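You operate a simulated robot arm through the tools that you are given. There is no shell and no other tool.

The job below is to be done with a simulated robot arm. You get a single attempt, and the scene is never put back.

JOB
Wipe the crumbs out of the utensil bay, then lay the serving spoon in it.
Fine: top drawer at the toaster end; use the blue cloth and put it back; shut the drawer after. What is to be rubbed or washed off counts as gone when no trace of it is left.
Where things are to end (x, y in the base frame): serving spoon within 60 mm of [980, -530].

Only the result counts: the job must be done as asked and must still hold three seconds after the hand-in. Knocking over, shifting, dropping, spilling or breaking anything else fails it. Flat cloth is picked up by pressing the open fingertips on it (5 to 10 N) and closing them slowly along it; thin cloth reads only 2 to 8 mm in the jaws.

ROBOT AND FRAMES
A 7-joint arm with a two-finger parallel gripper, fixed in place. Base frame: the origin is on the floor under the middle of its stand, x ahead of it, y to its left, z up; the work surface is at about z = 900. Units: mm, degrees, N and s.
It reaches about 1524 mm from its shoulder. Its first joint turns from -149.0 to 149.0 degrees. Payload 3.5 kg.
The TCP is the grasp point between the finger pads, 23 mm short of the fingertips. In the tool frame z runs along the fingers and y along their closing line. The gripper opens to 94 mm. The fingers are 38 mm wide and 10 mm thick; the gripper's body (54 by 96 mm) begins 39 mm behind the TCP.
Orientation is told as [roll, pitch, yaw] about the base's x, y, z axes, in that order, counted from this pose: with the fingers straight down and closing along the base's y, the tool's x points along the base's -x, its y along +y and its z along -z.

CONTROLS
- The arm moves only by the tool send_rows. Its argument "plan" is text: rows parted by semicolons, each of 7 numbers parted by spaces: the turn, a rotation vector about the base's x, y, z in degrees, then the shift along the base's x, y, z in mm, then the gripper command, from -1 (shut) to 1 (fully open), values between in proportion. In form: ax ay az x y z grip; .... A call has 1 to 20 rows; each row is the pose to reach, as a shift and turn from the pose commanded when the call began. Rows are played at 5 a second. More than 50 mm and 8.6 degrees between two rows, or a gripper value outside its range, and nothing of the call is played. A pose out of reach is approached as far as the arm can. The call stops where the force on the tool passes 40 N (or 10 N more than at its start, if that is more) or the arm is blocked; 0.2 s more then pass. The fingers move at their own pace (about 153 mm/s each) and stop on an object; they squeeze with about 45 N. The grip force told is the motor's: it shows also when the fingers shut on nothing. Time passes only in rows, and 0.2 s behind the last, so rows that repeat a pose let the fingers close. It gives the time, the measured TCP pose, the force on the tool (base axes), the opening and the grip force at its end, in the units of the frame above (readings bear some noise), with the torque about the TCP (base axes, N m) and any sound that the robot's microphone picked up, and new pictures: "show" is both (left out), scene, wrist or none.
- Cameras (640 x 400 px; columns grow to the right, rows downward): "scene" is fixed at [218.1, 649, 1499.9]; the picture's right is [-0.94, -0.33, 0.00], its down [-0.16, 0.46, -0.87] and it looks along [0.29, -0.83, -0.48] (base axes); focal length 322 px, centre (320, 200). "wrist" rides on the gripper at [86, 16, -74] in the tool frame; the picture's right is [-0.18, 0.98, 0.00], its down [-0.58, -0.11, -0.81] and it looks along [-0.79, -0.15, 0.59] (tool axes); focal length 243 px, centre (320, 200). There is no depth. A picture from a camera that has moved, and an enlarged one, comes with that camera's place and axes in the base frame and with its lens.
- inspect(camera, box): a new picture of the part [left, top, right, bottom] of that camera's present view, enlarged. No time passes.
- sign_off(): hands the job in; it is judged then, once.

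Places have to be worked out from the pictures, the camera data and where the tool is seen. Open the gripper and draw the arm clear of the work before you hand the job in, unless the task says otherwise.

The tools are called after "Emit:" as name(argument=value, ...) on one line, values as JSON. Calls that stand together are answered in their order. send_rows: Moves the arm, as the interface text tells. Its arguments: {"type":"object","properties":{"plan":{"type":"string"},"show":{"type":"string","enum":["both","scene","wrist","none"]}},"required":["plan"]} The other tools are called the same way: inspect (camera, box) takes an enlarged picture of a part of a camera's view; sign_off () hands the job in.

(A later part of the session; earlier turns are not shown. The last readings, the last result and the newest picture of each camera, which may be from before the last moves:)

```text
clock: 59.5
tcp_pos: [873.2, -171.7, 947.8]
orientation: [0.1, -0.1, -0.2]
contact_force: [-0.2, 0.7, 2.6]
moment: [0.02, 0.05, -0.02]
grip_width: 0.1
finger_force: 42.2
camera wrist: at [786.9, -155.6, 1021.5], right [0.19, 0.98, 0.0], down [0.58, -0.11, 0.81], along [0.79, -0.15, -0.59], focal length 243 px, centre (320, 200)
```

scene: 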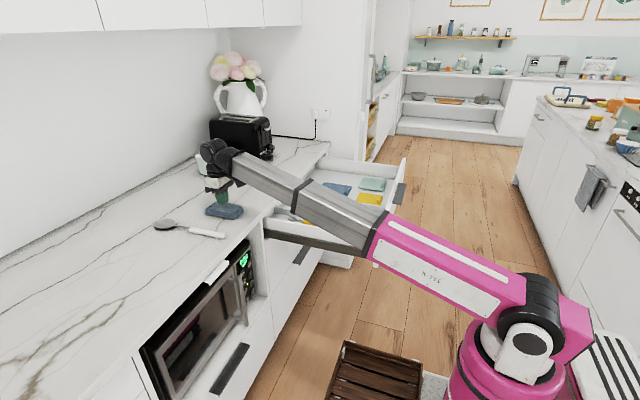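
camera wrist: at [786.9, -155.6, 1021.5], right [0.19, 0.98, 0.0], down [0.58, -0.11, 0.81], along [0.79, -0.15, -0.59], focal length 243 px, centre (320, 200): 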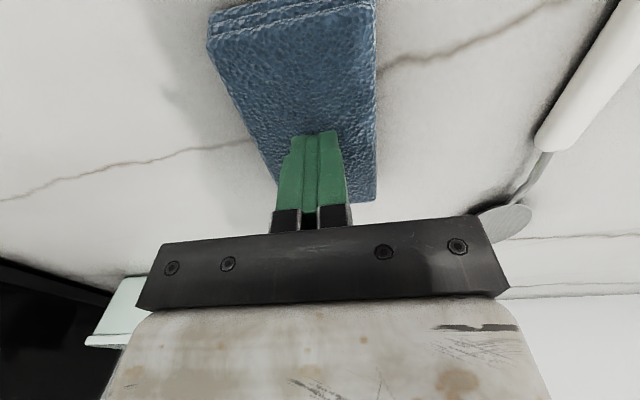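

Pinching on top took hold of nothing: the fingers slid shut over a firm pad. I return to the side grip but set deeper, and watch each step to see when it slips.

Emit:
send_rows(plan="0 0 0 0 0 5 -1; 0 0 0 0 0 12 -0.6; 0 0 0 0 0 12 0; 0 0 0 0 0 12 0.6; 0 0 0 0 0 12 1; 0 0 0 0 0 12 1; 0 0 0 0 0 4 1; 0 0 0 0 0 -6 1; 0 0 0 0 0 -16 1; 0 0 0 0 0 -20 1; 0 0 0 0 0 -22 1; 0 0 0 0 0 -22 1", show="wrist")

```text
clock: 62.1
tcp_pos: [874.9, -169.9, 925.9]
orientation: [-0.1, 0.0, -0.1]
contact_force: [-1.3, -0.4, 0.2]
moment: [0.02, 0.0, 0.0]
grip_width: 93.9
finger_force: 0.1
camera wrist: at [788.4, -154.7, 1000.4], right [0.19, 0.98, 0.0], down [0.58, -0.11, 0.81], along [0.79, -0.15, -0.59], focal length 243 px, centre (320, 200)
```

wrist: 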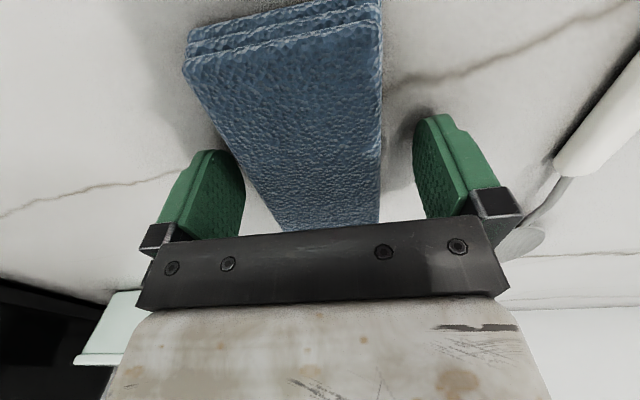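

The fingers again straddle the cloth. I lower about 2 mm more so the tips are just above the counter, and close on it slowly.

Emit:
send_rows(plan="0 0 0 0 -1 -1 1; 0 0 0 0 -2 -2 0.8; 0 0 0 0 -2 -2 0.6; 0 0 0 0 -2 -2 0.5; 0 0 0 0 -2 -2 0.44; 0 0 0 0 -2 -2 0.4; 0 0 0 0 -2 -2 0.36; 0 0 0 0 -2 -2 0.3; 0 0 0 0 -2 -2 0.3; 0 0 0 0 -2 -2 0.3", show="none")

```text
clock: 64.3
tcp_pos: [874.6, -172.0, 924.1]
orientation: [0.0, -0.1, -0.1]
contact_force: [0.9, 0.8, 1.5]
moment: [0.02, 0.01, -0.01]
grip_width: 67.3
finger_force: 45.2
```

It holds at 67.3 mm and 45 N. I lift only 4 mm with the same gripper command and look at the width.

Emit:
send_rows(plan="0 0 0 0 0 1 0.3; 0 0 0 0 0 2 0.3; 0 0 0 0 0 3 0.3; 0 0 0 0 0 4 0.3; 0 0 0 0 0 4 0.3", show="wrist")

```text
clock: 65.5
tcp_pos: [873.9, -173.1, 928.2]
orientation: [0.1, 0.0, -0.1]
contact_force: [0.7, 0.8, 0.2]
moment: [0.03, 0.04, 0.01]
grip_width: 66.8
finger_force: 45.0
camera wrist: at [787.6, -157.3, 1002.1], right [0.19, 0.98, 0.0], down [0.58, -0.11, 0.81], along [0.79, -0.15, -0.59], focal length 243 px, centre (320, 200)
```

wrist: 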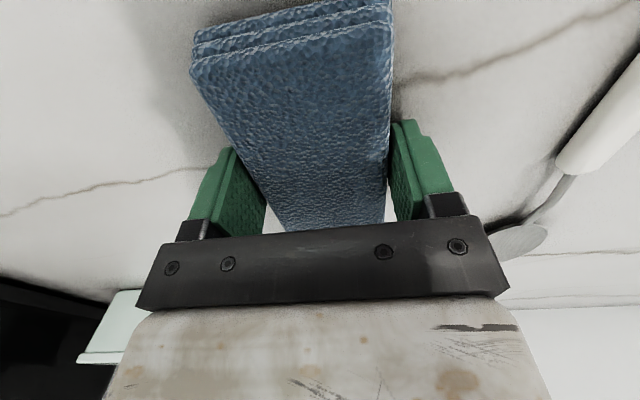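

The width is unchanged. I raise it another 8 mm slowly to see whether the cloth comes along.

Emit:
send_rows(plan="0 0 0 0 0 2 0.3; 0 0 0 0 0 4 0.3; 0 0 0 0 0 6 0.3; 0 0 0 0 0 8 0.3; 0 0 0 0 0 8 0.3", show="wrist")

Emit:
inspect(camera="scene", box=[190, 180, 260, 230])

```text
clock: 66.7
tcp_pos: [875.1, -172.6, 935.0]
orientation: [0.0, -0.1, -0.3]
contact_force: [0.7, -0.7, -0.6]
moment: [0.0, 0.04, 0.03]
grip_width: 67.2
finger_force: 44.8
camera wrist: at [788.3, -156.4, 1009.5], right [0.19, 0.98, 0.0], down [0.58, -0.11, 0.81], along [0.79, -0.15, -0.59], focal length 243 px, centre (320, 200)
```

wrist: 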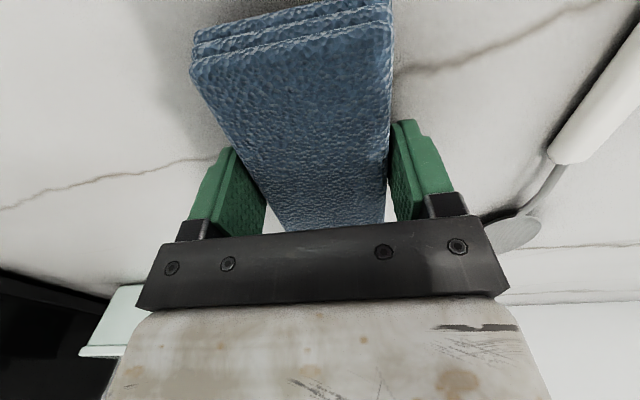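

```text
8.00 times, centred on (225, 205) of scene
camera zoom: at [218.1, 649.0, 1499.9], right [-0.94, -0.33, 0.0], down [-0.16, 0.46, -0.87], along [0.29, -0.83, -0.48], focal length 2580 px, centre (1080, 160)
```

zoom: 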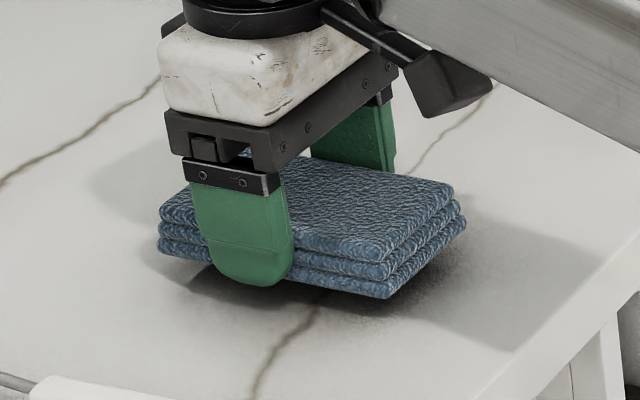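

The cloth comes along, held level. Its underside is about flush with the fingertips, though, and for wiping it should stick out a few mm. I set it down, re-grip about 3 mm higher, and lift slowly.

Emit:
send_rows(plan="0 0 0 0 0 -3 0.3; 0 0 0 0 0 -6 0.3; 0 0 0 0 0 -9 0.3; 0 0 0 0 0 -11.5 0.3; 0 0 0 0 0 -11.5 0.45; 0 0 0 0 0 -11.5 0.6; 0 0 0 0 0 -8 0.6; 0 0 0 0 0 -8 0.5; 0 0 0 0 0 -8 0.44; 0 0 0 0 0 -8 0.4; 0 0 0 0 0 -8 0.35; 0 0 0 0 0 -8 0.3; 0 0 0 0 0 -8 0.3; 0 0 0 0 0 -8 0.3", show="none")

```text
clock: 69.7
tcp_pos: [873.7, -173.7, 927.7]
orientation: [0.0, -0.2, -0.2]
contact_force: [-0.3, -0.3, 1.0]
moment: [0.01, 0.05, -0.04]
grip_width: 67.0
finger_force: 45.0
```

It is re-gripped at TCP z≈927.7, 67 mm and 45 N. I lift slowly with the same gripper command.

Emit:
send_rows(plan="0 0 0 0 0 1 0.3; 0 0 0 0 0 2 0.3; 0 0 0 0 0 4 0.3; 0 0 0 0 0 6 0.3; 0 0 0 0 0 9 0.3; 0 0 0 0 0 12 0.3; 0 0 0 0 0 16 0.3; 0 0 0 0 0 20 0.3; 0 0 0 0 0 24 0.3; 0 0 0 0 0 28 0.3; 0 0 0 0 0 28 0.3", show="wrist")

Emit:
inspect(camera="scene", box=[190, 175, 260, 225])

```text
clock: 72.1
tcp_pos: [874.0, -171.9, 956.3]
orientation: [0.0, -0.1, -0.1]
contact_force: [-0.3, 0.3, -0.6]
moment: [-0.01, 0.0, 0.03]
grip_width: 67.1
finger_force: 45.2
camera wrist: at [787.5, -155.9, 1030.5], right [0.19, 0.98, 0.0], down [0.58, -0.11, 0.81], along [0.79, -0.15, -0.59], focal length 243 px, centre (320, 200)
```

wrist: 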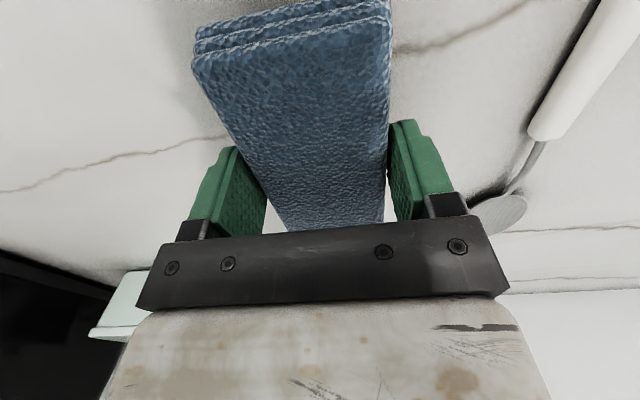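

```text
8.00 times, centred on (225, 200) of scene
camera zoom: at [218.1, 649.0, 1499.9], right [-0.94, -0.33, 0.0], down [-0.16, 0.46, -0.87], along [0.29, -0.83, -0.48], focal length 2580 px, centre (1080, 200)
```

zoom: 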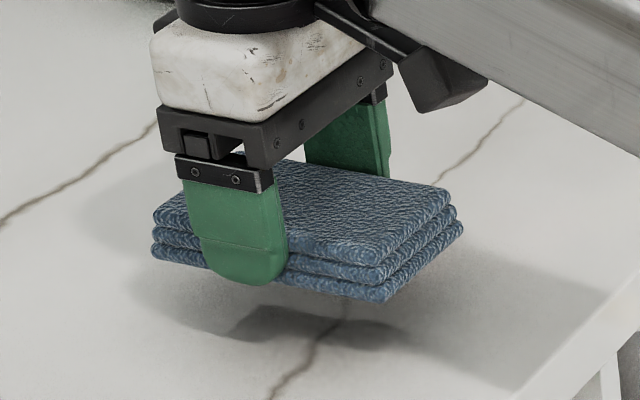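

The cloth is held firmly, with its underside about 4 mm below the tips (TCP minus ~27.5). I carry it slowly over the drawer at (550, −529, 960), turning the yaw to 90° so the camera goes to the −y side and the pad lies across the bay.

Emit:
send_rows(plan="0 0 4.5 -16 -18 4 0.3; 0 0 9 -32 -36 4 0.3; 0 0 13.5 -48 -54 4 0.3; 0 0 18 -65 -72 4 0.3; 0 0 22.5 -81 -90 4 0.3; 0 0 27 -97 -108 4 0.3; 0 0 31.5 -113 -126 4 0.3; 0 0 36 -130 -144 4 0.3; 0 0 40.5 -146 -162 4 0.3; 0 0 45 -162 -180 4 0.3; 0 0 49.5 -178 -198 4 0.3; 0 0 54 -194 -216 4 0.3; 0 0 58.5 -210 -234 4 0.3; 0 0 63 -227 -252 4 0.3; 0 0 67.5 -243 -270 4 0.3; 0 0 72 -259 -288 4 0.3; 0 0 76.5 -275 -306 4 0.3; 0 0 81 -292 -324 4 0.3; 0 0 85.5 -308 -341 4 0.3; 0 0 90 -324 -357 4 0.3", show="both")

```text
clock: 76.3
tcp_pos: [547.1, -532.6, 961.2]
orientation: [0.0, -0.1, 89.9]
contact_force: [1.8, 0.5, -0.6]
moment: [0.02, 0.0, -0.03]
grip_width: 67.0
finger_force: 45.6
camera wrist: at [530.3, -619.3, 1034.4], right [-0.98, 0.19, 0.0], down [0.11, 0.58, 0.81], along [0.15, 0.79, -0.59], focal length 243 px, centre (320, 200)
```

scene: 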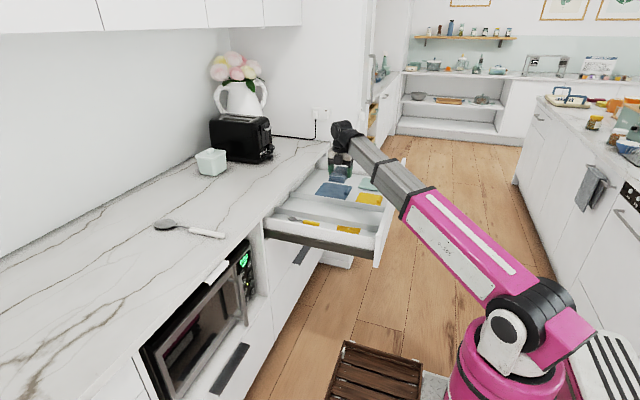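
wrist: 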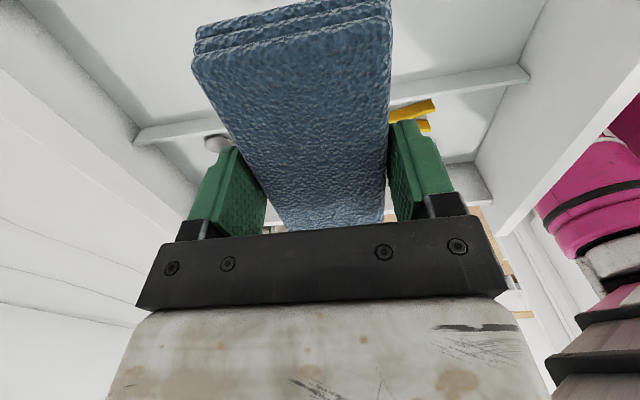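

The pad is in place above the bay, which spans about x 336–828 in this open position. I lower it into the middle of the bay, stopping a little above the floor.

Emit:
send_rows(plan="0 0 0 3 2 -25 0.3; 0 0 0 3 3 -50 0.3; 0 0 0 3 3 -75 0.3; 0 0 0 3 3 -100 0.3; 0 0 0 3 3 -125 0.3; 0 0 0 3 3 -145 0.3; 0 0 0 3 3 -160 0.3; 0 0 0 3 3 -168 0.3; 0 0 0 3 3 -168 0.3", show="both")

Emit:
inspect(camera="scene", box=[280, 150, 410, 250])

```text
clock: 78.3
tcp_pos: [553.0, -528.4, 794.5]
orientation: [-0.1, -0.1, 89.9]
contact_force: [-0.6, 0.2, -0.7]
moment: [-0.02, 0.0, 0.01]
grip_width: 66.9
finger_force: 45.3
camera wrist: at [536.3, -614.9, 866.1], right [-0.98, 0.19, 0.0], down [0.11, 0.58, 0.81], along [0.15, 0.79, -0.59], focal length 243 px, centre (320, 200)
```

scene: 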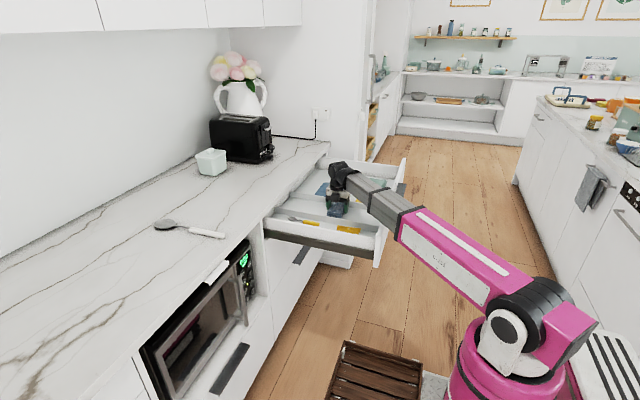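
wrist: 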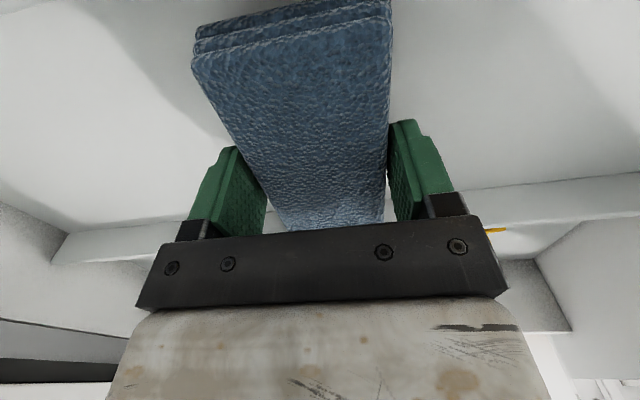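

```text
4.00 times, centred on (345, 200) of scene
camera zoom: at [218.1, 649.0, 1499.9], right [-0.94, -0.33, 0.0], down [-0.16, 0.46, -0.87], along [0.29, -0.83, -0.48], focal length 1290 px, centre (220, 200)
```

zoom: 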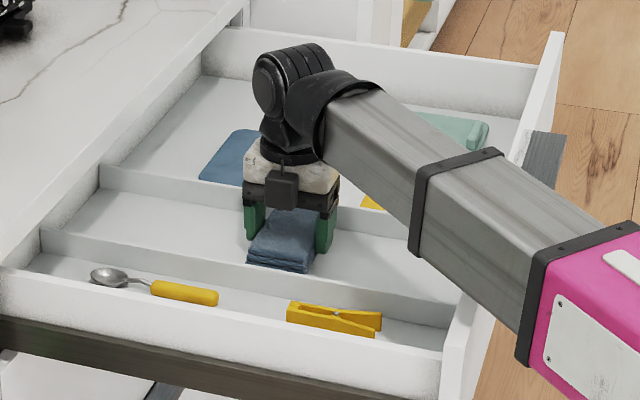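

The pad is a few mm above the bay floor. Before going on I look closely at how hand, pad and dividers stand to one another.

Emit:
inspect(camera="scene", box=[315, 155, 385, 225])

```text
5.71 times, centred on (350, 190) of scene
camera zoom: at [218.1, 649.0, 1499.9], right [-0.94, -0.33, 0.0], down [-0.16, 0.46, -0.87], along [0.29, -0.83, -0.48], focal length 1843 px, centre (149, 257)
```

zoom: 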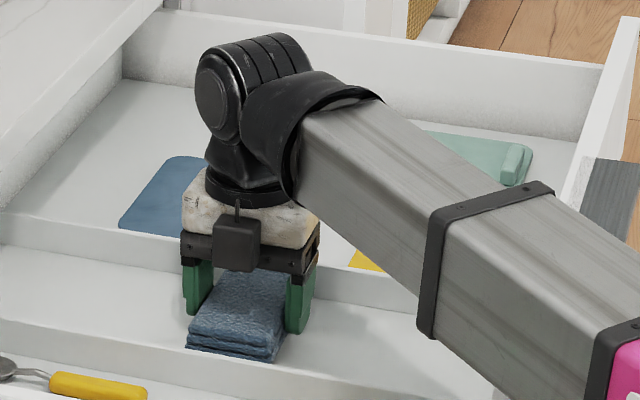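

The side box facing the scene camera is a second module on the hand, and nothing touches the dividers. I go down in 2 mm steps until the pad presses lightly on the floor.

Emit:
send_rows(plan="0 0 0 0 0 -4 0.3; 0 0 0 0 0 -8 0.3; 0 0 0 0 0 -10 0.3; 0 0 0 0 0 -12 0.3; 0 0 0 0 0 -12 0.3", show="none")

```text
clock: 79.5
tcp_pos: [553.6, -525.6, 779.6]
orientation: [0.0, -0.1, 89.9]
contact_force: [-0.6, -0.2, -0.6]
moment: [0.0, 0.03, 0.05]
grip_width: 67.0
finger_force: 44.9
```

Emit:
send_rows(plan="0 0 0 0 0 -2 0.3; 0 0 0 0 0 -3 0.3; 0 0 0 0 0 -4 0.3; 0 0 0 0 0 -4 0.3", show="none")

```text
clock: 80.1
tcp_pos: [553.1, -528.1, 779.2]
orientation: [-0.2, 0.0, 89.9]
contact_force: [-1.2, 0.1, 12.5]
moment: [0.36, 0.21, 0.0]
grip_width: 67.1
finger_force: 44.7
stopped in row 3: the force on the tool passed its limit at 43 N (the readings are from after the stop); the commanded pose is now the measured one
```

The pad has touched the floor at TCP z≈779 (floor about 751). I ease off slightly and read the press force.

Emit:
send_rows(plan="0 0 0 0 0 0.4 0.3; 0 0 0 0 0 0.4 0.3", show="none")

```text
clock: 80.7
tcp_pos: [553.6, -526.2, 778.4]
orientation: [-0.1, 0.1, 89.9]
contact_force: [-0.3, 0.3, -0.1]
moment: [0.05, 0.05, 0.01]
grip_width: 67.1
finger_force: 45.1
```

No load now. I press down in 0.3 mm steps to reach about 5–10 N.

Emit:
send_rows(plan="0 0 0 0 0 -0.3 0.3; 0 0 0 0 0 -0.6 0.3; 0 0 0 0 0 -0.6 0.3", show="none")

```text
clock: 81.5
tcp_pos: [553.9, -526.2, 779.2]
orientation: [-0.2, 0.2, 89.8]
contact_force: [0.1, -3.2, 10.4]
moment: [0.1, 0.15, 0.02]
grip_width: 67.0
finger_force: 45.5
```

The press is about 10 N. Strokes towards −x push the drawer against its stop, so it cannot slide shut under the wipe. I lift slightly and go to the rear end of the reachable part (x≈685, y≈−546).

Emit:
send_rows(plan="0 0 0 0 0 3 0.3; 0 0 0 0 0 6 0.3; 0 0 0 30 -5 6 0.3; 0 0 0 60 -10 6 0.3; 0 0 0 95 -15 6 0.3; 0 0 0 130 -19 6 0.3; 0 0 0 130 -19 4 0.3; 0 0 0 130 -19 2 0.3; 0 0 0 130 -19 1 0.3; 0 0 0 130 -19 0.4 0.3; 0 0 0 130 -19 0.4 0.3", show="scene")

Emit:
inspect(camera="scene", box=[270, 140, 390, 240])

```text
clock: 83.9
tcp_pos: [682.7, -543.8, 781.1]
orientation: [-0.1, -0.1, 89.9]
contact_force: [0.7, 30.0, 13.8]
moment: [0.24, 0.16, 0.21]
grip_width: 67.1
finger_force: 44.9
```

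scene: 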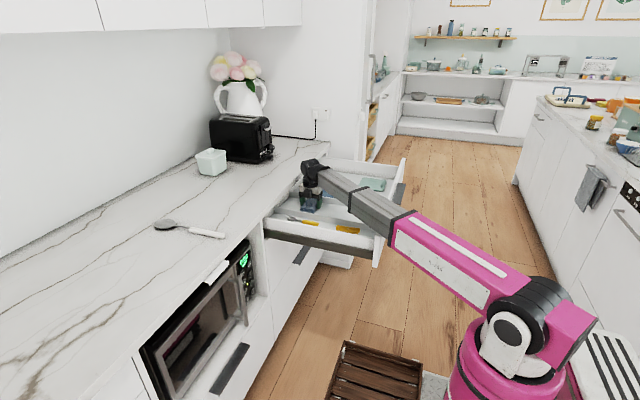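

```text
4.00 times, centred on (330, 190) of scene
camera zoom: at [218.1, 649.0, 1499.9], right [-0.94, -0.33, 0.0], down [-0.16, 0.46, -0.87], along [0.29, -0.83, -0.48], focal length 1290 px, centre (280, 240)
```

zoom: 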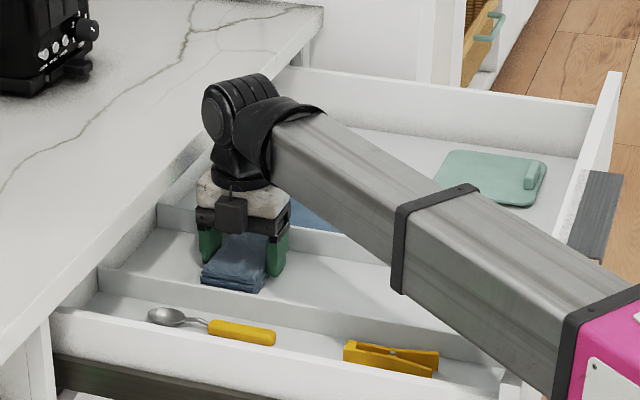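

The pad's end presses the −y divider with 30 N in y, so that wall is at about y −601. I back off 5 mm in y and re-check the press.

Emit:
send_rows(plan="0 0 0 0 3 0.5 0.3; 0 0 0 0 5 0.5 0.3; 0 0 0 0 5 0 0.3; 0 0 0 0 5 0 0.3", show="none")

```text
clock: 84.9
tcp_pos: [681.8, -544.3, 778.9]
orientation: [-0.1, 0.3, 89.7]
contact_force: [0.4, -9.1, 27.0]
moment: [0.55, 0.27, -0.05]
grip_width: 66.8
finger_force: 45.0
```

The y load is gone, but the press is 27 N here. I raise by 0.8 mm.

Emit:
send_rows(plan="0 0 0 0 0.5 0.5 0.3; 0 0 0 0 1 0.9 0.3; 0 0 0 0 1 0.9 0.3", show="none")

```text
clock: 85.7
tcp_pos: [683.4, -541.5, 779.5]
orientation: [-0.1, 0.0, 89.9]
contact_force: [-0.8, -2.6, 5.7]
moment: [-0.5, 0.02, -0.01]
grip_width: 66.9
finger_force: 45.1
```

The press is 5.7 N. I wipe towards −x, following the slight slope seen between the two spots.

Emit:
send_rows(plan="0 0 0 -10 0 0 0.3; 0 0 0 -22 0 -0.1 0.3; 0 0 0 -34 0 -0.2 0.3; 0 0 0 -46 0 -0.3 0.3; 0 0 0 -58 0 -0.4 0.3; 0 0 0 -70 0 -0.5 0.3; 0 0 0 -82 0 -0.6 0.3; 0 0 0 -94 0 -0.7 0.3; 0 0 0 -106 0 -0.8 0.3; 0 0 0 -118 0 -0.9 0.3; 0 0 0 -130 0 -1 0.3", show="wrist")

```text
clock: 88.1
tcp_pos: [551.8, -541.0, 778.8]
orientation: [-0.1, 0.0, 89.8]
contact_force: [1.1, -0.2, 4.8]
moment: [0.01, 0.07, -0.04]
grip_width: 67.2
finger_force: 44.9
camera wrist: at [535.9, -627.5, 853.0], right [-0.98, 0.19, 0.0], down [0.11, 0.58, 0.81], along [0.15, 0.79, -0.59], focal length 243 px, centre (320, 200)
```

wrist: 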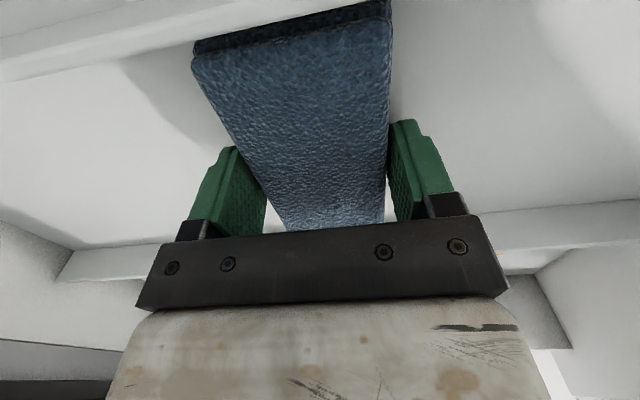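

The press stays at 4.8 N with little drag. I continue the stroke to the front end of the bay.

Emit:
send_rows(plan="0 0 0 -10 0 -0.1 0.3; 0 0 0 -22 0 -0.2 0.3; 0 0 0 -34 0 -0.3 0.3; 0 0 0 -46 0 -0.4 0.3; 0 0 0 -58 0 -0.5 0.3; 0 0 0 -70 0 -0.6 0.3; 0 0 0 -82 0 -0.7 0.3; 0 0 0 -94 0 -0.8 0.3; 0 0 0 -106 0 -0.9 0.3; 0 0 0 -118 0 -1 0.3; 0 0 0 -130 0 -1.1 0.3; 0 0 0 -142 0 -1.2 0.3; 0 0 0 -150 0 -1.2 0.3", show="both")

```text
clock: 90.9
tcp_pos: [403.1, -539.1, 779.0]
orientation: [-0.1, 0.0, 89.9]
contact_force: [11.6, 0.5, 27.3]
moment: [-0.01, -0.17, 0.01]
grip_width: 66.8
finger_force: 45.2
camera wrist: at [385.9, -625.8, 852.7], right [-0.98, 0.19, 0.0], down [0.11, 0.58, 0.81], along [0.15, 0.79, -0.59], focal length 243 px, centre (320, 200)
```

scene: 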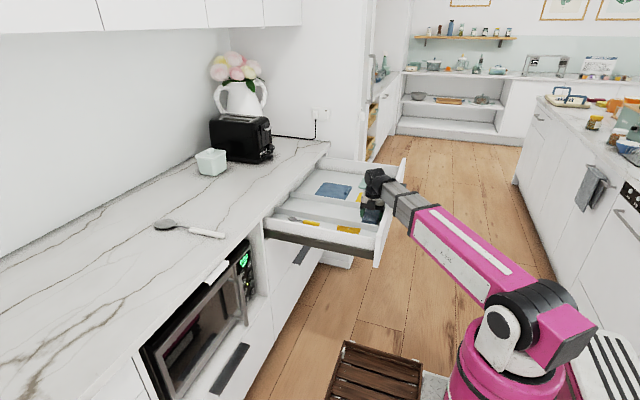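
wrist: 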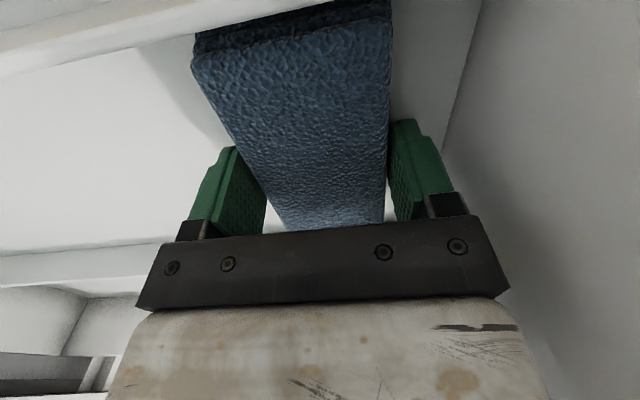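

The press rose to 27 N at the front, so I raise about 1 mm. Then I wipe sideways along the front end towards the +y divider.

Emit:
send_rows(plan="0 0 0 0 0 0.6 0.3; 0 0 0 -4 0 1.1 0.3; 0 0 0 -6 4 1.1 0.3; 0 0 0 -6 10 1.1 0.3; 0 0 0 -6 16 1.1 0.3; 0 0 0 -6 22 1.1 0.3; 0 0 0 -6 27 1.1 0.3", show="none")

```text
clock: 92.5
tcp_pos: [397.1, -514.0, 778.7]
orientation: [-0.2, 0.1, 89.9]
contact_force: [-0.9, -4.5, 11.3]
moment: [0.01, 0.13, 0.07]
grip_width: 67.0
finger_force: 45.0
```

Good contact at about 11 N. I lift, return to the rear along the +y side, and lower again for the second stroke.

Emit:
send_rows(plan="0 0 0 0 0 4 0.3; 0 0 0 10 0 8 0.3; 0 0 0 40 1 8 0.3; 0 0 0 75 1 8 0.3; 0 0 0 110 1 8 0.3; 0 0 0 145 1 8 0.3; 0 0 0 180 1 8 0.3; 0 0 0 215 1 8 0.3; 0 0 0 250 1 8 0.3; 0 0 0 275 1 8 0.3; 0 0 0 288 1 8 0.3; 0 0 0 288 1 5 0.3; 0 0 0 288 1 3 0.3; 0 0 0 288 1 1.8 0.3; 0 0 0 288 1 1 0.3; 0 0 0 288 1 1 0.3", show="none")

```text
clock: 95.9
tcp_pos: [685.9, -513.4, 779.7]
orientation: [-0.1, 0.0, 89.8]
contact_force: [1.0, 0.6, -0.7]
moment: [0.0, -0.05, -0.02]
grip_width: 66.9
finger_force: 45.0
```

No contact yet at this side. I lower in small steps.

Emit:
send_rows(plan="0 0 0 0 0 -0.4 0.3; 0 0 0 0 0 -0.8 0.3; 0 0 0 0 0 -0.8 0.3", show="none")

```text
clock: 96.7
tcp_pos: [686.9, -511.0, 779.4]
orientation: [-0.1, 0.0, 89.8]
contact_force: [-0.6, 0.1, -0.8]
moment: [-0.02, 0.0, 0.04]
grip_width: 67.0
finger_force: 45.0
```

Emit:
send_rows(plan="0 0 0 0 0 -0.4 0.3; 0 0 0 0 0 -0.8 0.3; 0 0 0 0 0 -0.8 0.3", show="none")

```text
clock: 97.5
tcp_pos: [686.6, -513.0, 778.3]
orientation: [-0.2, 0.1, 89.8]
contact_force: [-1.4, -3.4, 23.3]
moment: [0.1, 0.27, 0.01]
grip_width: 66.9
finger_force: 44.7
```

It is 23 N now, so I ease up 0.5 mm and wipe the whole length towards the front at constant height.

Emit:
send_rows(plan="0 0 0 0 0 0.5 0.3; 0 0 0 -12 0 0.5 0.3; 0 0 0 -26 0 0.5 0.3; 0 0 0 -40 0 0.5 0.3; 0 0 0 -55 0 0.5 0.3; 0 0 0 -70 0 0.5 0.3; 0 0 0 -85 0 0.5 0.3; 0 0 0 -100 0 0.5 0.3; 0 0 0 -115 0 0.5 0.3; 0 0 0 -130 0 0.5 0.3; 0 0 0 -145 0 0.5 0.3", show="none")

```text
clock: 99.9
tcp_pos: [539.4, -511.2, 779.5]
orientation: [-0.2, 0.1, 89.9]
contact_force: [10.0, 0.7, 25.5]
moment: [0.23, 0.14, -0.12]
grip_width: 66.9
finger_force: 45.2
```

The press is 25 N at mid-length. I ease up 0.6 mm and finish the stroke to the front.

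Emit:
send_rows(plan="0 0 0 -5 0 0.6 0.3; 0 0 0 -20 0 0.6 0.3; 0 0 0 -35 0 0.6 0.3; 0 0 0 -50 0 0.6 0.3; 0 0 0 -65 0 0.6 0.3; 0 0 0 -80 0 0.6 0.3; 0 0 0 -95 0 0.6 0.3; 0 0 0 -110 0 0.6 0.3; 0 0 0 -125 0 0.6 0.3; 0 0 0 -140 0 0.6 0.3; 0 0 0 -145 0 0.6 0.3", show="both")

```text
clock: 102.3
tcp_pos: [393.2, -512.6, 779.3]
orientation: [0.0, 0.1, 89.8]
contact_force: [0.2, 0.2, -1.1]
moment: [-0.02, 0.03, -0.01]
grip_width: 67.2
finger_force: 44.7
camera wrist: at [377.3, -599.1, 852.6], right [-0.98, 0.19, 0.0], down [0.11, 0.58, 0.81], along [0.15, 0.79, -0.59], focal length 243 px, centre (320, 200)
```

scene: 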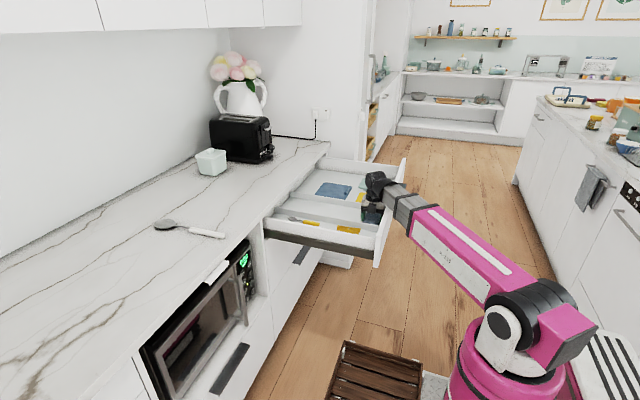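
wrist: 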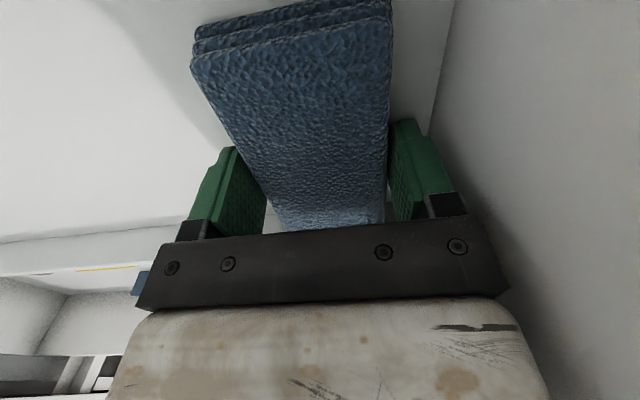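

Contact was lost near the end, so I press again at the front and wipe sideways across the bay there.

Emit:
send_rows(plan="0 0 0 0 0 -0.4 0.3; 0 0 0 0 0 -0.7 0.3; 0 0 0 0 -7 -0.7 0.3; 0 0 0 0 -14 -0.7 0.3; 0 0 0 0 -21 -0.7 0.3; 0 0 0 0 -28 -0.7 0.3; 0 0 0 0 -21 -0.7 0.3; 0 0 0 0 -14 -0.7 0.3; 0 0 0 0 -7 -0.7 0.3; 0 0 0 0 0 -0.7 0.3; 0 0 0 0 2 -0.7 0.3", show="none")

```text
clock: 104.7
tcp_pos: [394.5, -510.7, 778.3]
orientation: [-0.1, 0.2, 89.8]
contact_force: [-1.4, -18.9, 32.0]
moment: [0.16, 0.18, 0.28]
grip_width: 67.4
finger_force: 45.1
```

The pad reached the +y divider with a firm press. One part of the second stroke (x about 400–500 on the +y side) may have been too light, so I lift, go back to x≈540 and repeat it.

Emit:
send_rows(plan="0 0 0 0 -2 3 0.3; 0 0 0 0 -3 7 0.3; 0 0 0 35 -3 7 0.3; 0 0 0 70 -3 7 0.3; 0 0 0 105 -3 7 0.3; 0 0 0 140 -3 7 0.3; 0 0 0 160 -3 7 0.3; 0 0 0 160 -3 4 0.3; 0 0 0 160 -3 2 0.3; 0 0 0 160 -3 1 0.3; 0 0 0 160 -3 0.5 0.3; 0 0 0 160 -3 0.5 0.3", show="none")

```text
clock: 107.3
tcp_pos: [555.1, -512.8, 778.2]
orientation: [0.0, 0.1, 89.9]
contact_force: [-0.5, -3.0, 9.1]
moment: [-0.17, 0.15, -0.01]
grip_width: 66.8
finger_force: 44.6
```

The press is 9 N. I stroke to the front, easing down slightly as I go so as to keep contact.

Emit:
send_rows(plan="0 0 0 -12 0 0 0.3; 0 0 0 -24 0 0 0.3; 0 0 0 -36 0 0 0.3; 0 0 0 -48 0 0 0.3; 0 0 0 -60 0 0 0.3; 0 0 0 -72 0 -0.1 0.3; 0 0 0 -84 0 -0.1 0.3", show="none")

Emit:
send_rows(plan="0 0 0 -12 0 0 0.3; 0 0 0 -24 0 0 0.3; 0 0 0 -36 0 0 0.3; 0 0 0 -48 0 0 0.3; 0 0 0 -60 0 0 0.3; 0 0 0 -72 0 0 0.3; 0 0 0 -76 0 0 0.3", show="none")

```text
clock: 108.9
tcp_pos: [471.9, -511.7, 779.4]
orientation: [-0.1, 0.0, 89.9]
contact_force: [0.2, 0.4, -0.3]
moment: [0.03, -0.02, 0.01]
grip_width: 67.4
finger_force: 45.2
```

```text
clock: 110.5
tcp_pos: [395.3, -511.4, 778.0]
orientation: [-0.1, 0.0, 89.8]
contact_force: [0.2, 0.3, -0.6]
moment: [-0.02, -0.01, 0.02]
grip_width: 66.8
finger_force: 45.1
```

Contact was lost again around x≈470, so I work that part by itself. I go back to x≈475, lower until it presses, and wipe from side to side.

Emit:
send_rows(plan="0 0 0 0 0 3 0.3; 0 0 0 25 0 3 0.3; 0 0 0 50 0 3 0.3; 0 0 0 75 0 3 0.3; 0 0 0 75 0 1 0.3; 0 0 0 75 0 0 0.3; 0 0 0 75 0 -0.4 0.3; 0 0 0 75 0 -0.4 0.3", show="none")

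```text
clock: 112.3
tcp_pos: [470.4, -513.0, 778.7]
orientation: [-0.1, -0.1, 89.9]
contact_force: [-0.1, 0.0, 0.0]
moment: [-0.02, 0.01, 0.0]
grip_width: 67.1
finger_force: 45.3
```

Emit:
send_rows(plan="0 0 0 0 0 -0.3 0.3; 0 0 0 0 0 -0.6 0.3; 0 0 0 0 0 -0.6 0.3", show="none")

```text
clock: 113.1
tcp_pos: [472.0, -513.4, 778.7]
orientation: [-0.1, 0.0, 89.8]
contact_force: [-0.5, -2.3, 13.1]
moment: [0.01, 0.16, -0.02]
grip_width: 67.0
finger_force: 44.7
```

The press is 13 N. I zigzag from here across the bay and towards the front.

Emit:
send_rows(plan="0 0 0 0 -9 0 0.3; 0 0 0 -2 -18 0 0.3; 0 0 0 -4 -26 0 0.3; 0 0 0 -12 -26 0 0.3; 0 0 0 -14 -17 0 0.3; 0 0 0 -16 -8 0 0.3; 0 0 0 -18 1 0 0.3; 0 0 0 -26 1 0 0.3; 0 0 0 -28 -8 0 0.3; 0 0 0 -30 -17 0 0.3; 0 0 0 -32 -26 0 0.3; 0 0 0 -42 -26 0 0.3; 0 0 0 -44 -17 0 0.3; 0 0 0 -46 -8 0 0.3; 0 0 0 -48 1 0 0.3; 0 0 0 -60 1 0 0.3; 0 0 0 -72 1 0 0.3; 0 0 0 -76 -8 0 0.3; 0 0 0 -76 -17 0 0.3; 0 0 0 -76 -26 0 0.3", show="wrist")

```text
clock: 114.5
tcp_pos: [455.5, -526.9, 778.6]
orientation: [-0.1, 0.2, 89.7]
contact_force: [-0.7, -0.6, 11.7]
moment: [0.55, 0.07, -0.01]
grip_width: 67.0
finger_force: 45.1
stopped in row 6: the force on the tool passed its limit at 42 N (the readings are from after the stop); the commanded pose is now the measured one
camera wrist: at [439.3, -613.3, 852.3], right [-0.98, 0.19, 0.0], down [0.11, 0.58, 0.8], along [0.15, 0.79, -0.59], focal length 243 px, centre (320, 200)
```

wrist: 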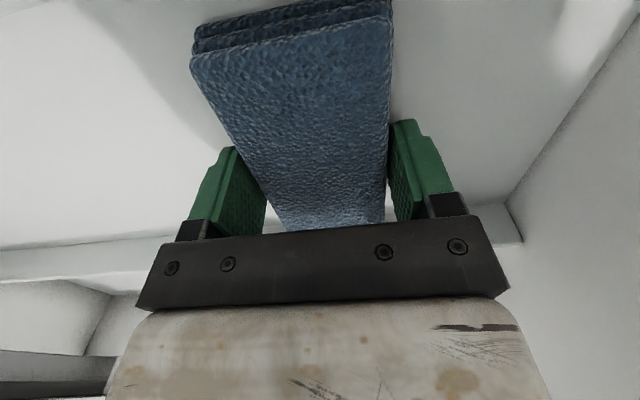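

A peak of 42 N came near the −y side, where the press is stronger. I continue from here with a slightly lighter press on the rest of the zigzag.

Emit:
send_rows(plan="0 0 0 -2 7 0.1 0.3; 0 0 0 -4 14 0 0.3; 0 0 0 -14 14 0 0.3; 0 0 0 -16 7 0.1 0.3; 0 0 0 -18 0 0.2 0.3; 0 0 0 -20 -7 0.4 0.3; 0 0 0 -30 -7 0.4 0.3; 0 0 0 -32 0 0.2 0.3; 0 0 0 -34 7 0.1 0.3; 0 0 0 -36 14 0 0.3; 0 0 0 -48 14 0 0.3; 0 0 0 -60 14 0 0.3; 0 0 0 -60 7 0.1 0.3; 0 0 0 -60 0 0.2 0.3; 0 0 0 -60 -7 0.4 0.3", show="wrist")

```text
clock: 117.7
tcp_pos: [396.2, -533.6, 777.5]
orientation: [-0.2, 0.2, 89.8]
contact_force: [-0.2, 5.3, 9.0]
moment: [0.04, 0.12, -0.06]
grip_width: 67.0
finger_force: 44.5
camera wrist: at [379.4, -619.8, 852.2], right [-0.98, 0.19, 0.0], down [0.11, 0.58, 0.8], along [0.15, 0.79, -0.59], focal length 243 px, centre (320, 200)
```

wrist: 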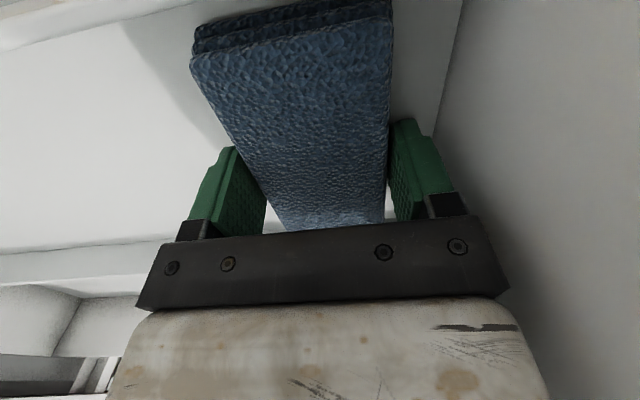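

The whole reachable floor has been wiped with contact. I lift the pad straight out of the drawer and look at the bay again.

Emit:
send_rows(plan="0 0 0 5 4 5 0.3; 0 0 0 15 5 12 0.3; 0 0 0 30 5 30 0.3; 0 0 0 50 5 55 0.3; 0 0 0 70 5 80 0.3; 0 0 0 90 5 105 0.3; 0 0 0 110 5 130 0.3; 0 0 0 130 5 155 0.3; 0 0 0 150 5 180 0.3; 0 0 0 154 5 184 0.3; 0 0 0 154 5 184 0.3", show="both")

Emit:
inspect(camera="scene", box=[270, 150, 410, 260])

```text
clock: 120.1
tcp_pos: [552.1, -530.2, 962.8]
orientation: [-0.2, 0.2, 89.8]
contact_force: [0.1, 0.3, 0.3]
moment: [0.0, 0.0, -0.01]
grip_width: 66.9
finger_force: 45.0
camera wrist: at [534.8, -617.6, 1036.9], right [-0.98, 0.19, 0.0], down [0.11, 0.58, 0.8], along [0.15, 0.79, -0.59], focal length 243 px, centre (320, 200)
```

scene: 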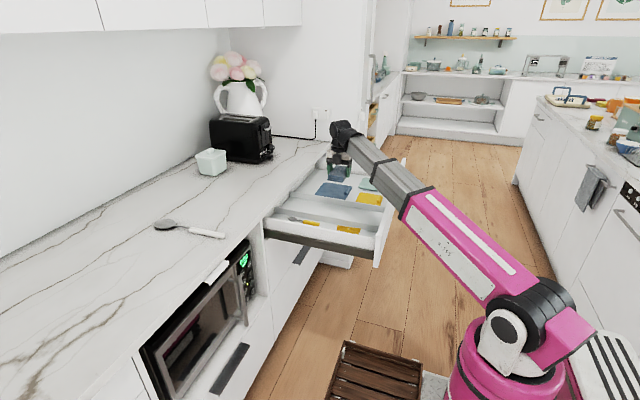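
wrist: 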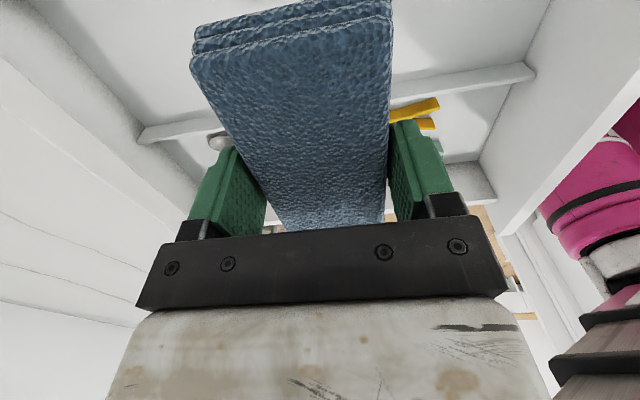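

```text
3.64 times, centred on (340, 205) of scene
camera zoom: at [218.1, 649.0, 1499.9], right [-0.94, -0.33, 0.0], down [-0.16, 0.46, -0.87], along [0.29, -0.83, -0.48], focal length 1173 px, centre (247, 182)
```

zoom: 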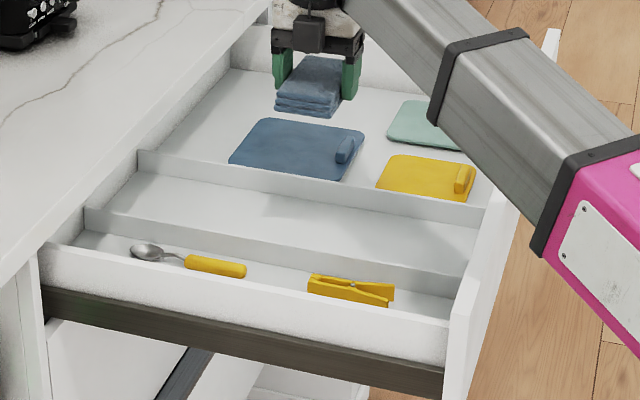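

The bay looks clean and the neighbouring items are unmoved. I carry the cloth back along the same path to above its old place at (873.7, −171.5), turning the yaw back to 0.

Emit:
send_rows(plan="0 0 -4.5 16 18 0 0.3; 0 0 -9 32 36 0 0.3; 0 0 -13.5 48 54 0 0.3; 0 0 -18 64 72 0 0.3; 0 0 -22.5 80 90 0 0.3; 0 0 -27 96 107 0 0.3; 0 0 -31.5 113 125 0 0.3; 0 0 -36 129 143 0 0.3; 0 0 -40.5 145 161 0 0.3; 0 0 -45 161 179 0 0.3; 0 0 -49.5 177 197 0 0.3; 0 0 -54 193 215 0 0.3; 0 0 -58.5 209 233 0 0.3; 0 0 -63 225 251 0 0.3; 0 0 -67.5 241 269 0 0.3; 0 0 -72 257 287 0 0.3; 0 0 -76.5 273 305 0 0.3; 0 0 -81 290 323 -2 0.3; 0 0 -85.5 306 341 -4 0.3; 0 0 -89.9 322 358.5 -6 0.3", show="wrist")

Emit:
send_rows(plan="0 0 0 0 0 0 0.3; 0 0 0 0 0 0 0.3", show="none")

```text
clock: 124.3
tcp_pos: [875.1, -171.2, 959.4]
orientation: [-0.2, 0.1, -0.2]
contact_force: [0.0, -0.6, -0.9]
moment: [0.01, 0.03, -0.01]
grip_width: 67.0
finger_force: 44.3
camera wrist: at [787.6, -154.3, 1032.6], right [0.19, 0.98, 0.0], down [0.58, -0.11, 0.8], along [0.79, -0.15, -0.59], focal length 243 px, centre (320, 200)
```

wrist: 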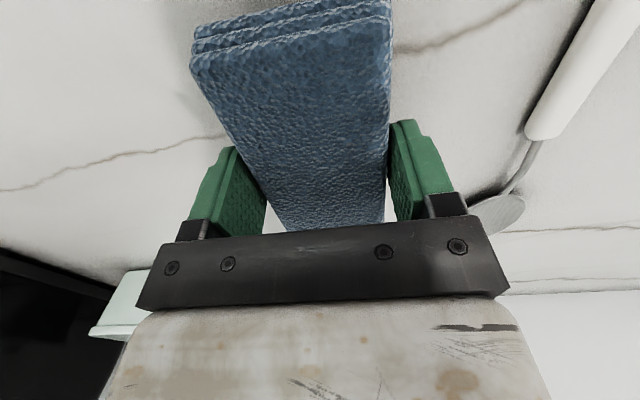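

```text
clock: 124.9
tcp_pos: [873.4, -171.7, 958.2]
orientation: [-0.1, 0.2, -0.1]
contact_force: [0.7, 0.6, -0.2]
moment: [-0.04, -0.01, -0.01]
grip_width: 66.9
finger_force: 44.8
```

The view matches the one at pick-up. I lower the cloth to just above the counter, then in small steps until it touches.

Emit:
send_rows(plan="0 0 0 0 0 -7 0.3; 0 0 0 0 0 -14 0.3; 0 0 0 0 0 -20 0.3; 0 0 0 0 0 -25 0.3; 0 0 0 0 0 -28 0.3; 0 0 0 0 0 -29 0.3; 0 0 0 0 0 -29.5 0.3; 0 0 0 0 0 -29.5 0.3", show="none")

```text
clock: 126.7
tcp_pos: [871.9, -170.1, 925.8]
orientation: [-0.1, 0.2, -0.2]
contact_force: [-0.3, -0.2, -1.1]
moment: [-0.01, 0.02, 0.0]
grip_width: 67.0
finger_force: 44.9
```

Emit:
send_rows(plan="0 0 0 0 0 -0.5 0.3; 0 0 0 0 0 -1 0.3; 0 0 0 0 0 -1.5 0.3; 0 0 0 0 0 -1.5 0.3", show="none")

```text
clock: 127.7
tcp_pos: [873.5, -169.8, 924.5]
orientation: [-0.3, 0.2, -0.1]
contact_force: [-0.9, -2.2, 35.3]
moment: [0.25, 0.43, 0.0]
grip_width: 67.0
finger_force: 44.7
```

The cloth is on the counter with too much press. I ease up 0.8 mm and open the fingers gently.

Emit:
send_rows(plan="0 0 0 0 0 0.5 0.3; 0 0 0 0 0 0.8 0.3; 0 0 0 0 0 0.8 0.4; 0 0 0 0 0 0.8 0.46; 0 0 0 0 0 0.8 0.55; 0 0 0 0 0 0.8 0.7; 0 0 0 0 0 0.8 0.9; 0 0 0 0 0 0.8 1; 0 0 0 0 0 6 1; 0 0 0 0 0 14 1; 0 0 0 0 0 24 1; 0 0 0 0 0 36 1; 0 0 0 0 0 36 1", show="both")

Emit:
inspect(camera="scene", box=[140, 180, 270, 260])

```text
clock: 130.5
tcp_pos: [872.9, -169.4, 961.7]
orientation: [-0.1, 0.2, -0.1]
contact_force: [-0.6, -0.6, -0.2]
moment: [0.0, 0.01, 0.0]
grip_width: 94.0
finger_force: 0.0
camera wrist: at [786.5, -153.2, 1036.7], right [0.19, 0.98, 0.0], down [0.58, -0.11, 0.8], along [0.79, -0.15, -0.59], focal length 243 px, centre (320, 200)
```

scene: 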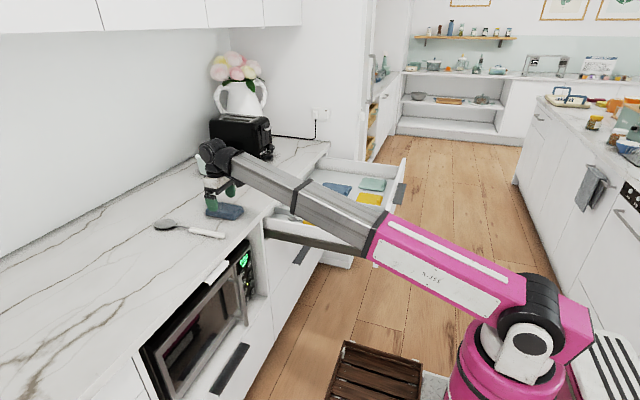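
wrist: 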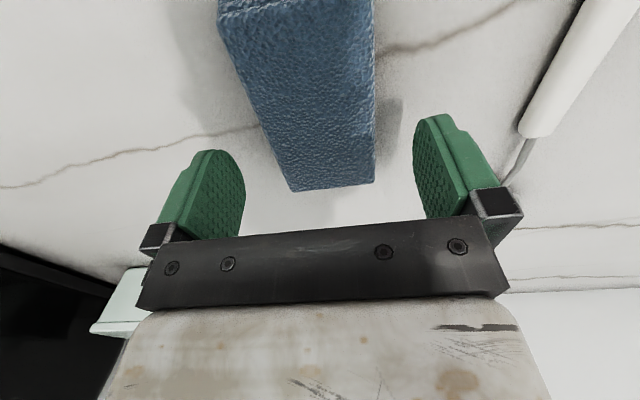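

```text
4.92 times, centred on (205, 220) of scene
camera zoom: at [218.1, 649.0, 1499.9], right [-0.94, -0.33, 0.0], down [-0.16, 0.46, -0.87], along [0.29, -0.83, -0.48], focal length 1588 px, centre (886, 102)
```

zoom: 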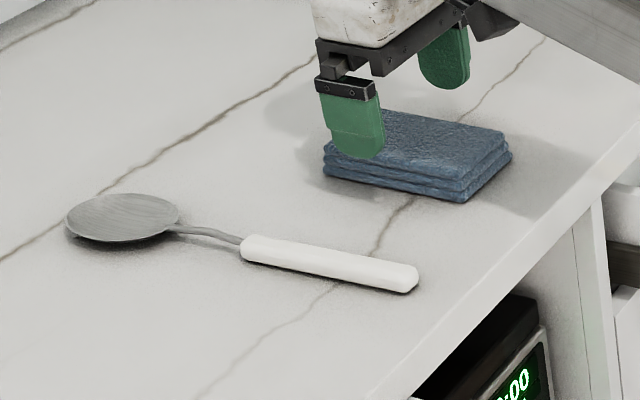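

The cloth is back in its old place: its corners match the first picture within a pixel or two. Next is the spoon, which lies along x near y≈−35, so I move over to see it from close up.

Emit:
send_rows(plan="0 0 0 -20 25 0 1; 0 0 0 -40 55 0 1; 0 0 0 -60 85 0 1; 0 0 0 -75 110 0 1; 0 0 0 -85 130 0 1; 0 0 0 -85 130 0 1", show="wrist")

Emit:
inspect(camera="wrist", box=[200, 50, 440, 235])

```text
clock: 131.9
tcp_pos: [788.3, -40.4, 961.8]
orientation: [-0.1, 0.2, -0.1]
contact_force: [0.1, 0.4, -1.0]
moment: [0.01, -0.01, 0.02]
grip_width: 94.0
finger_force: 0.0
camera wrist: at [702.6, -25.1, 1035.7], right [0.19, 0.98, 0.0], down [0.58, -0.11, 0.8], along [0.79, -0.15, -0.59], focal length 243 px, centre (320, 200)
```

wrist: 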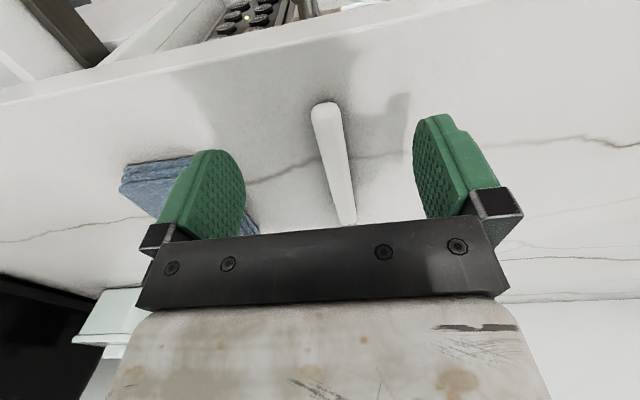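

```text
2.16 times, centred on (320, 142) of wrist
camera zoom: at [702.6, -25.1, 1035.7], right [0.19, 0.98, 0.0], down [0.58, -0.11, 0.8], along [0.79, -0.15, -0.59], focal length 525 px, centre (320, 324)
```

zoom: 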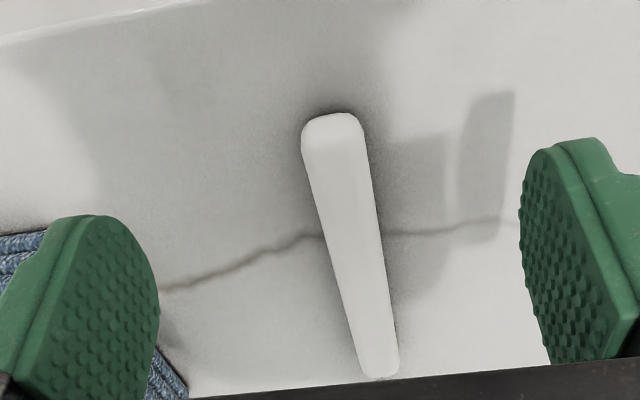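

The handle is seen clearly: about 17 mm wide, along x from about 786 to 908 at y≈−37. I go to x≈884 near its forward end, above the handle.

Emit:
send_rows(plan="0 0 0 25 1 0 1; 0 0 0 50 2 0 1; 0 0 0 75 3 0 1; 0 0 0 95 3 -5 1; 0 0 0 95 3 -15 1; 0 0 0 95 3 -15 1", show="both")

Emit:
inspect(camera="scene", box=[140, 170, 270, 250])

```text
clock: 133.3
tcp_pos: [882.8, -37.5, 944.8]
orientation: [-0.2, 0.1, -0.1]
contact_force: [-0.2, 0.2, 0.2]
moment: [0.03, 0.0, 0.0]
grip_width: 94.1
finger_force: 0.1
camera wrist: at [797.3, -21.5, 1019.4], right [0.19, 0.98, 0.0], down [0.58, -0.11, 0.8], along [0.79, -0.15, -0.59], focal length 243 px, centre (320, 200)
```

scene: 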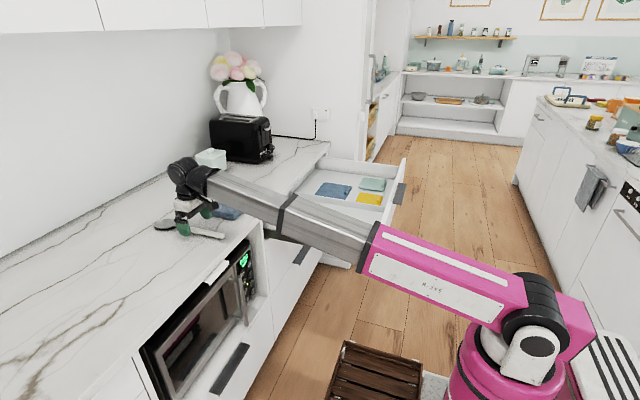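
wrist: 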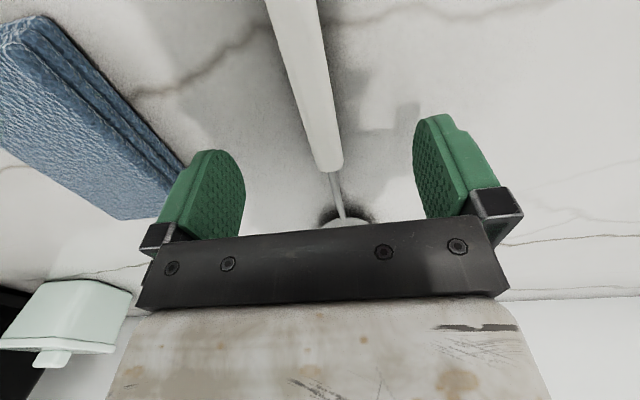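

```text
4.92 times, centred on (205, 210) of scene
camera zoom: at [218.1, 649.0, 1499.9], right [-0.94, -0.33, 0.0], down [-0.16, 0.46, -0.87], along [0.29, -0.83, -0.48], focal length 1588 px, centre (886, 151)
```

zoom: 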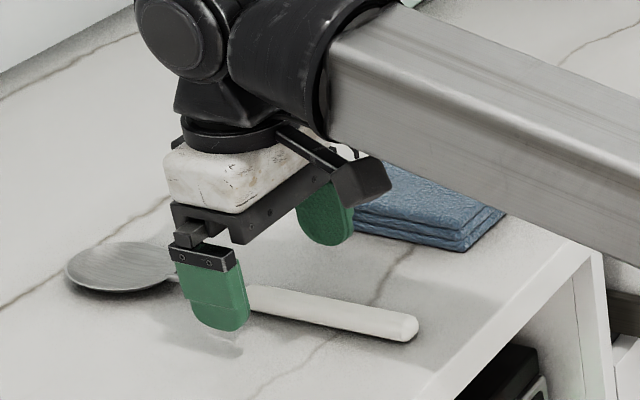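

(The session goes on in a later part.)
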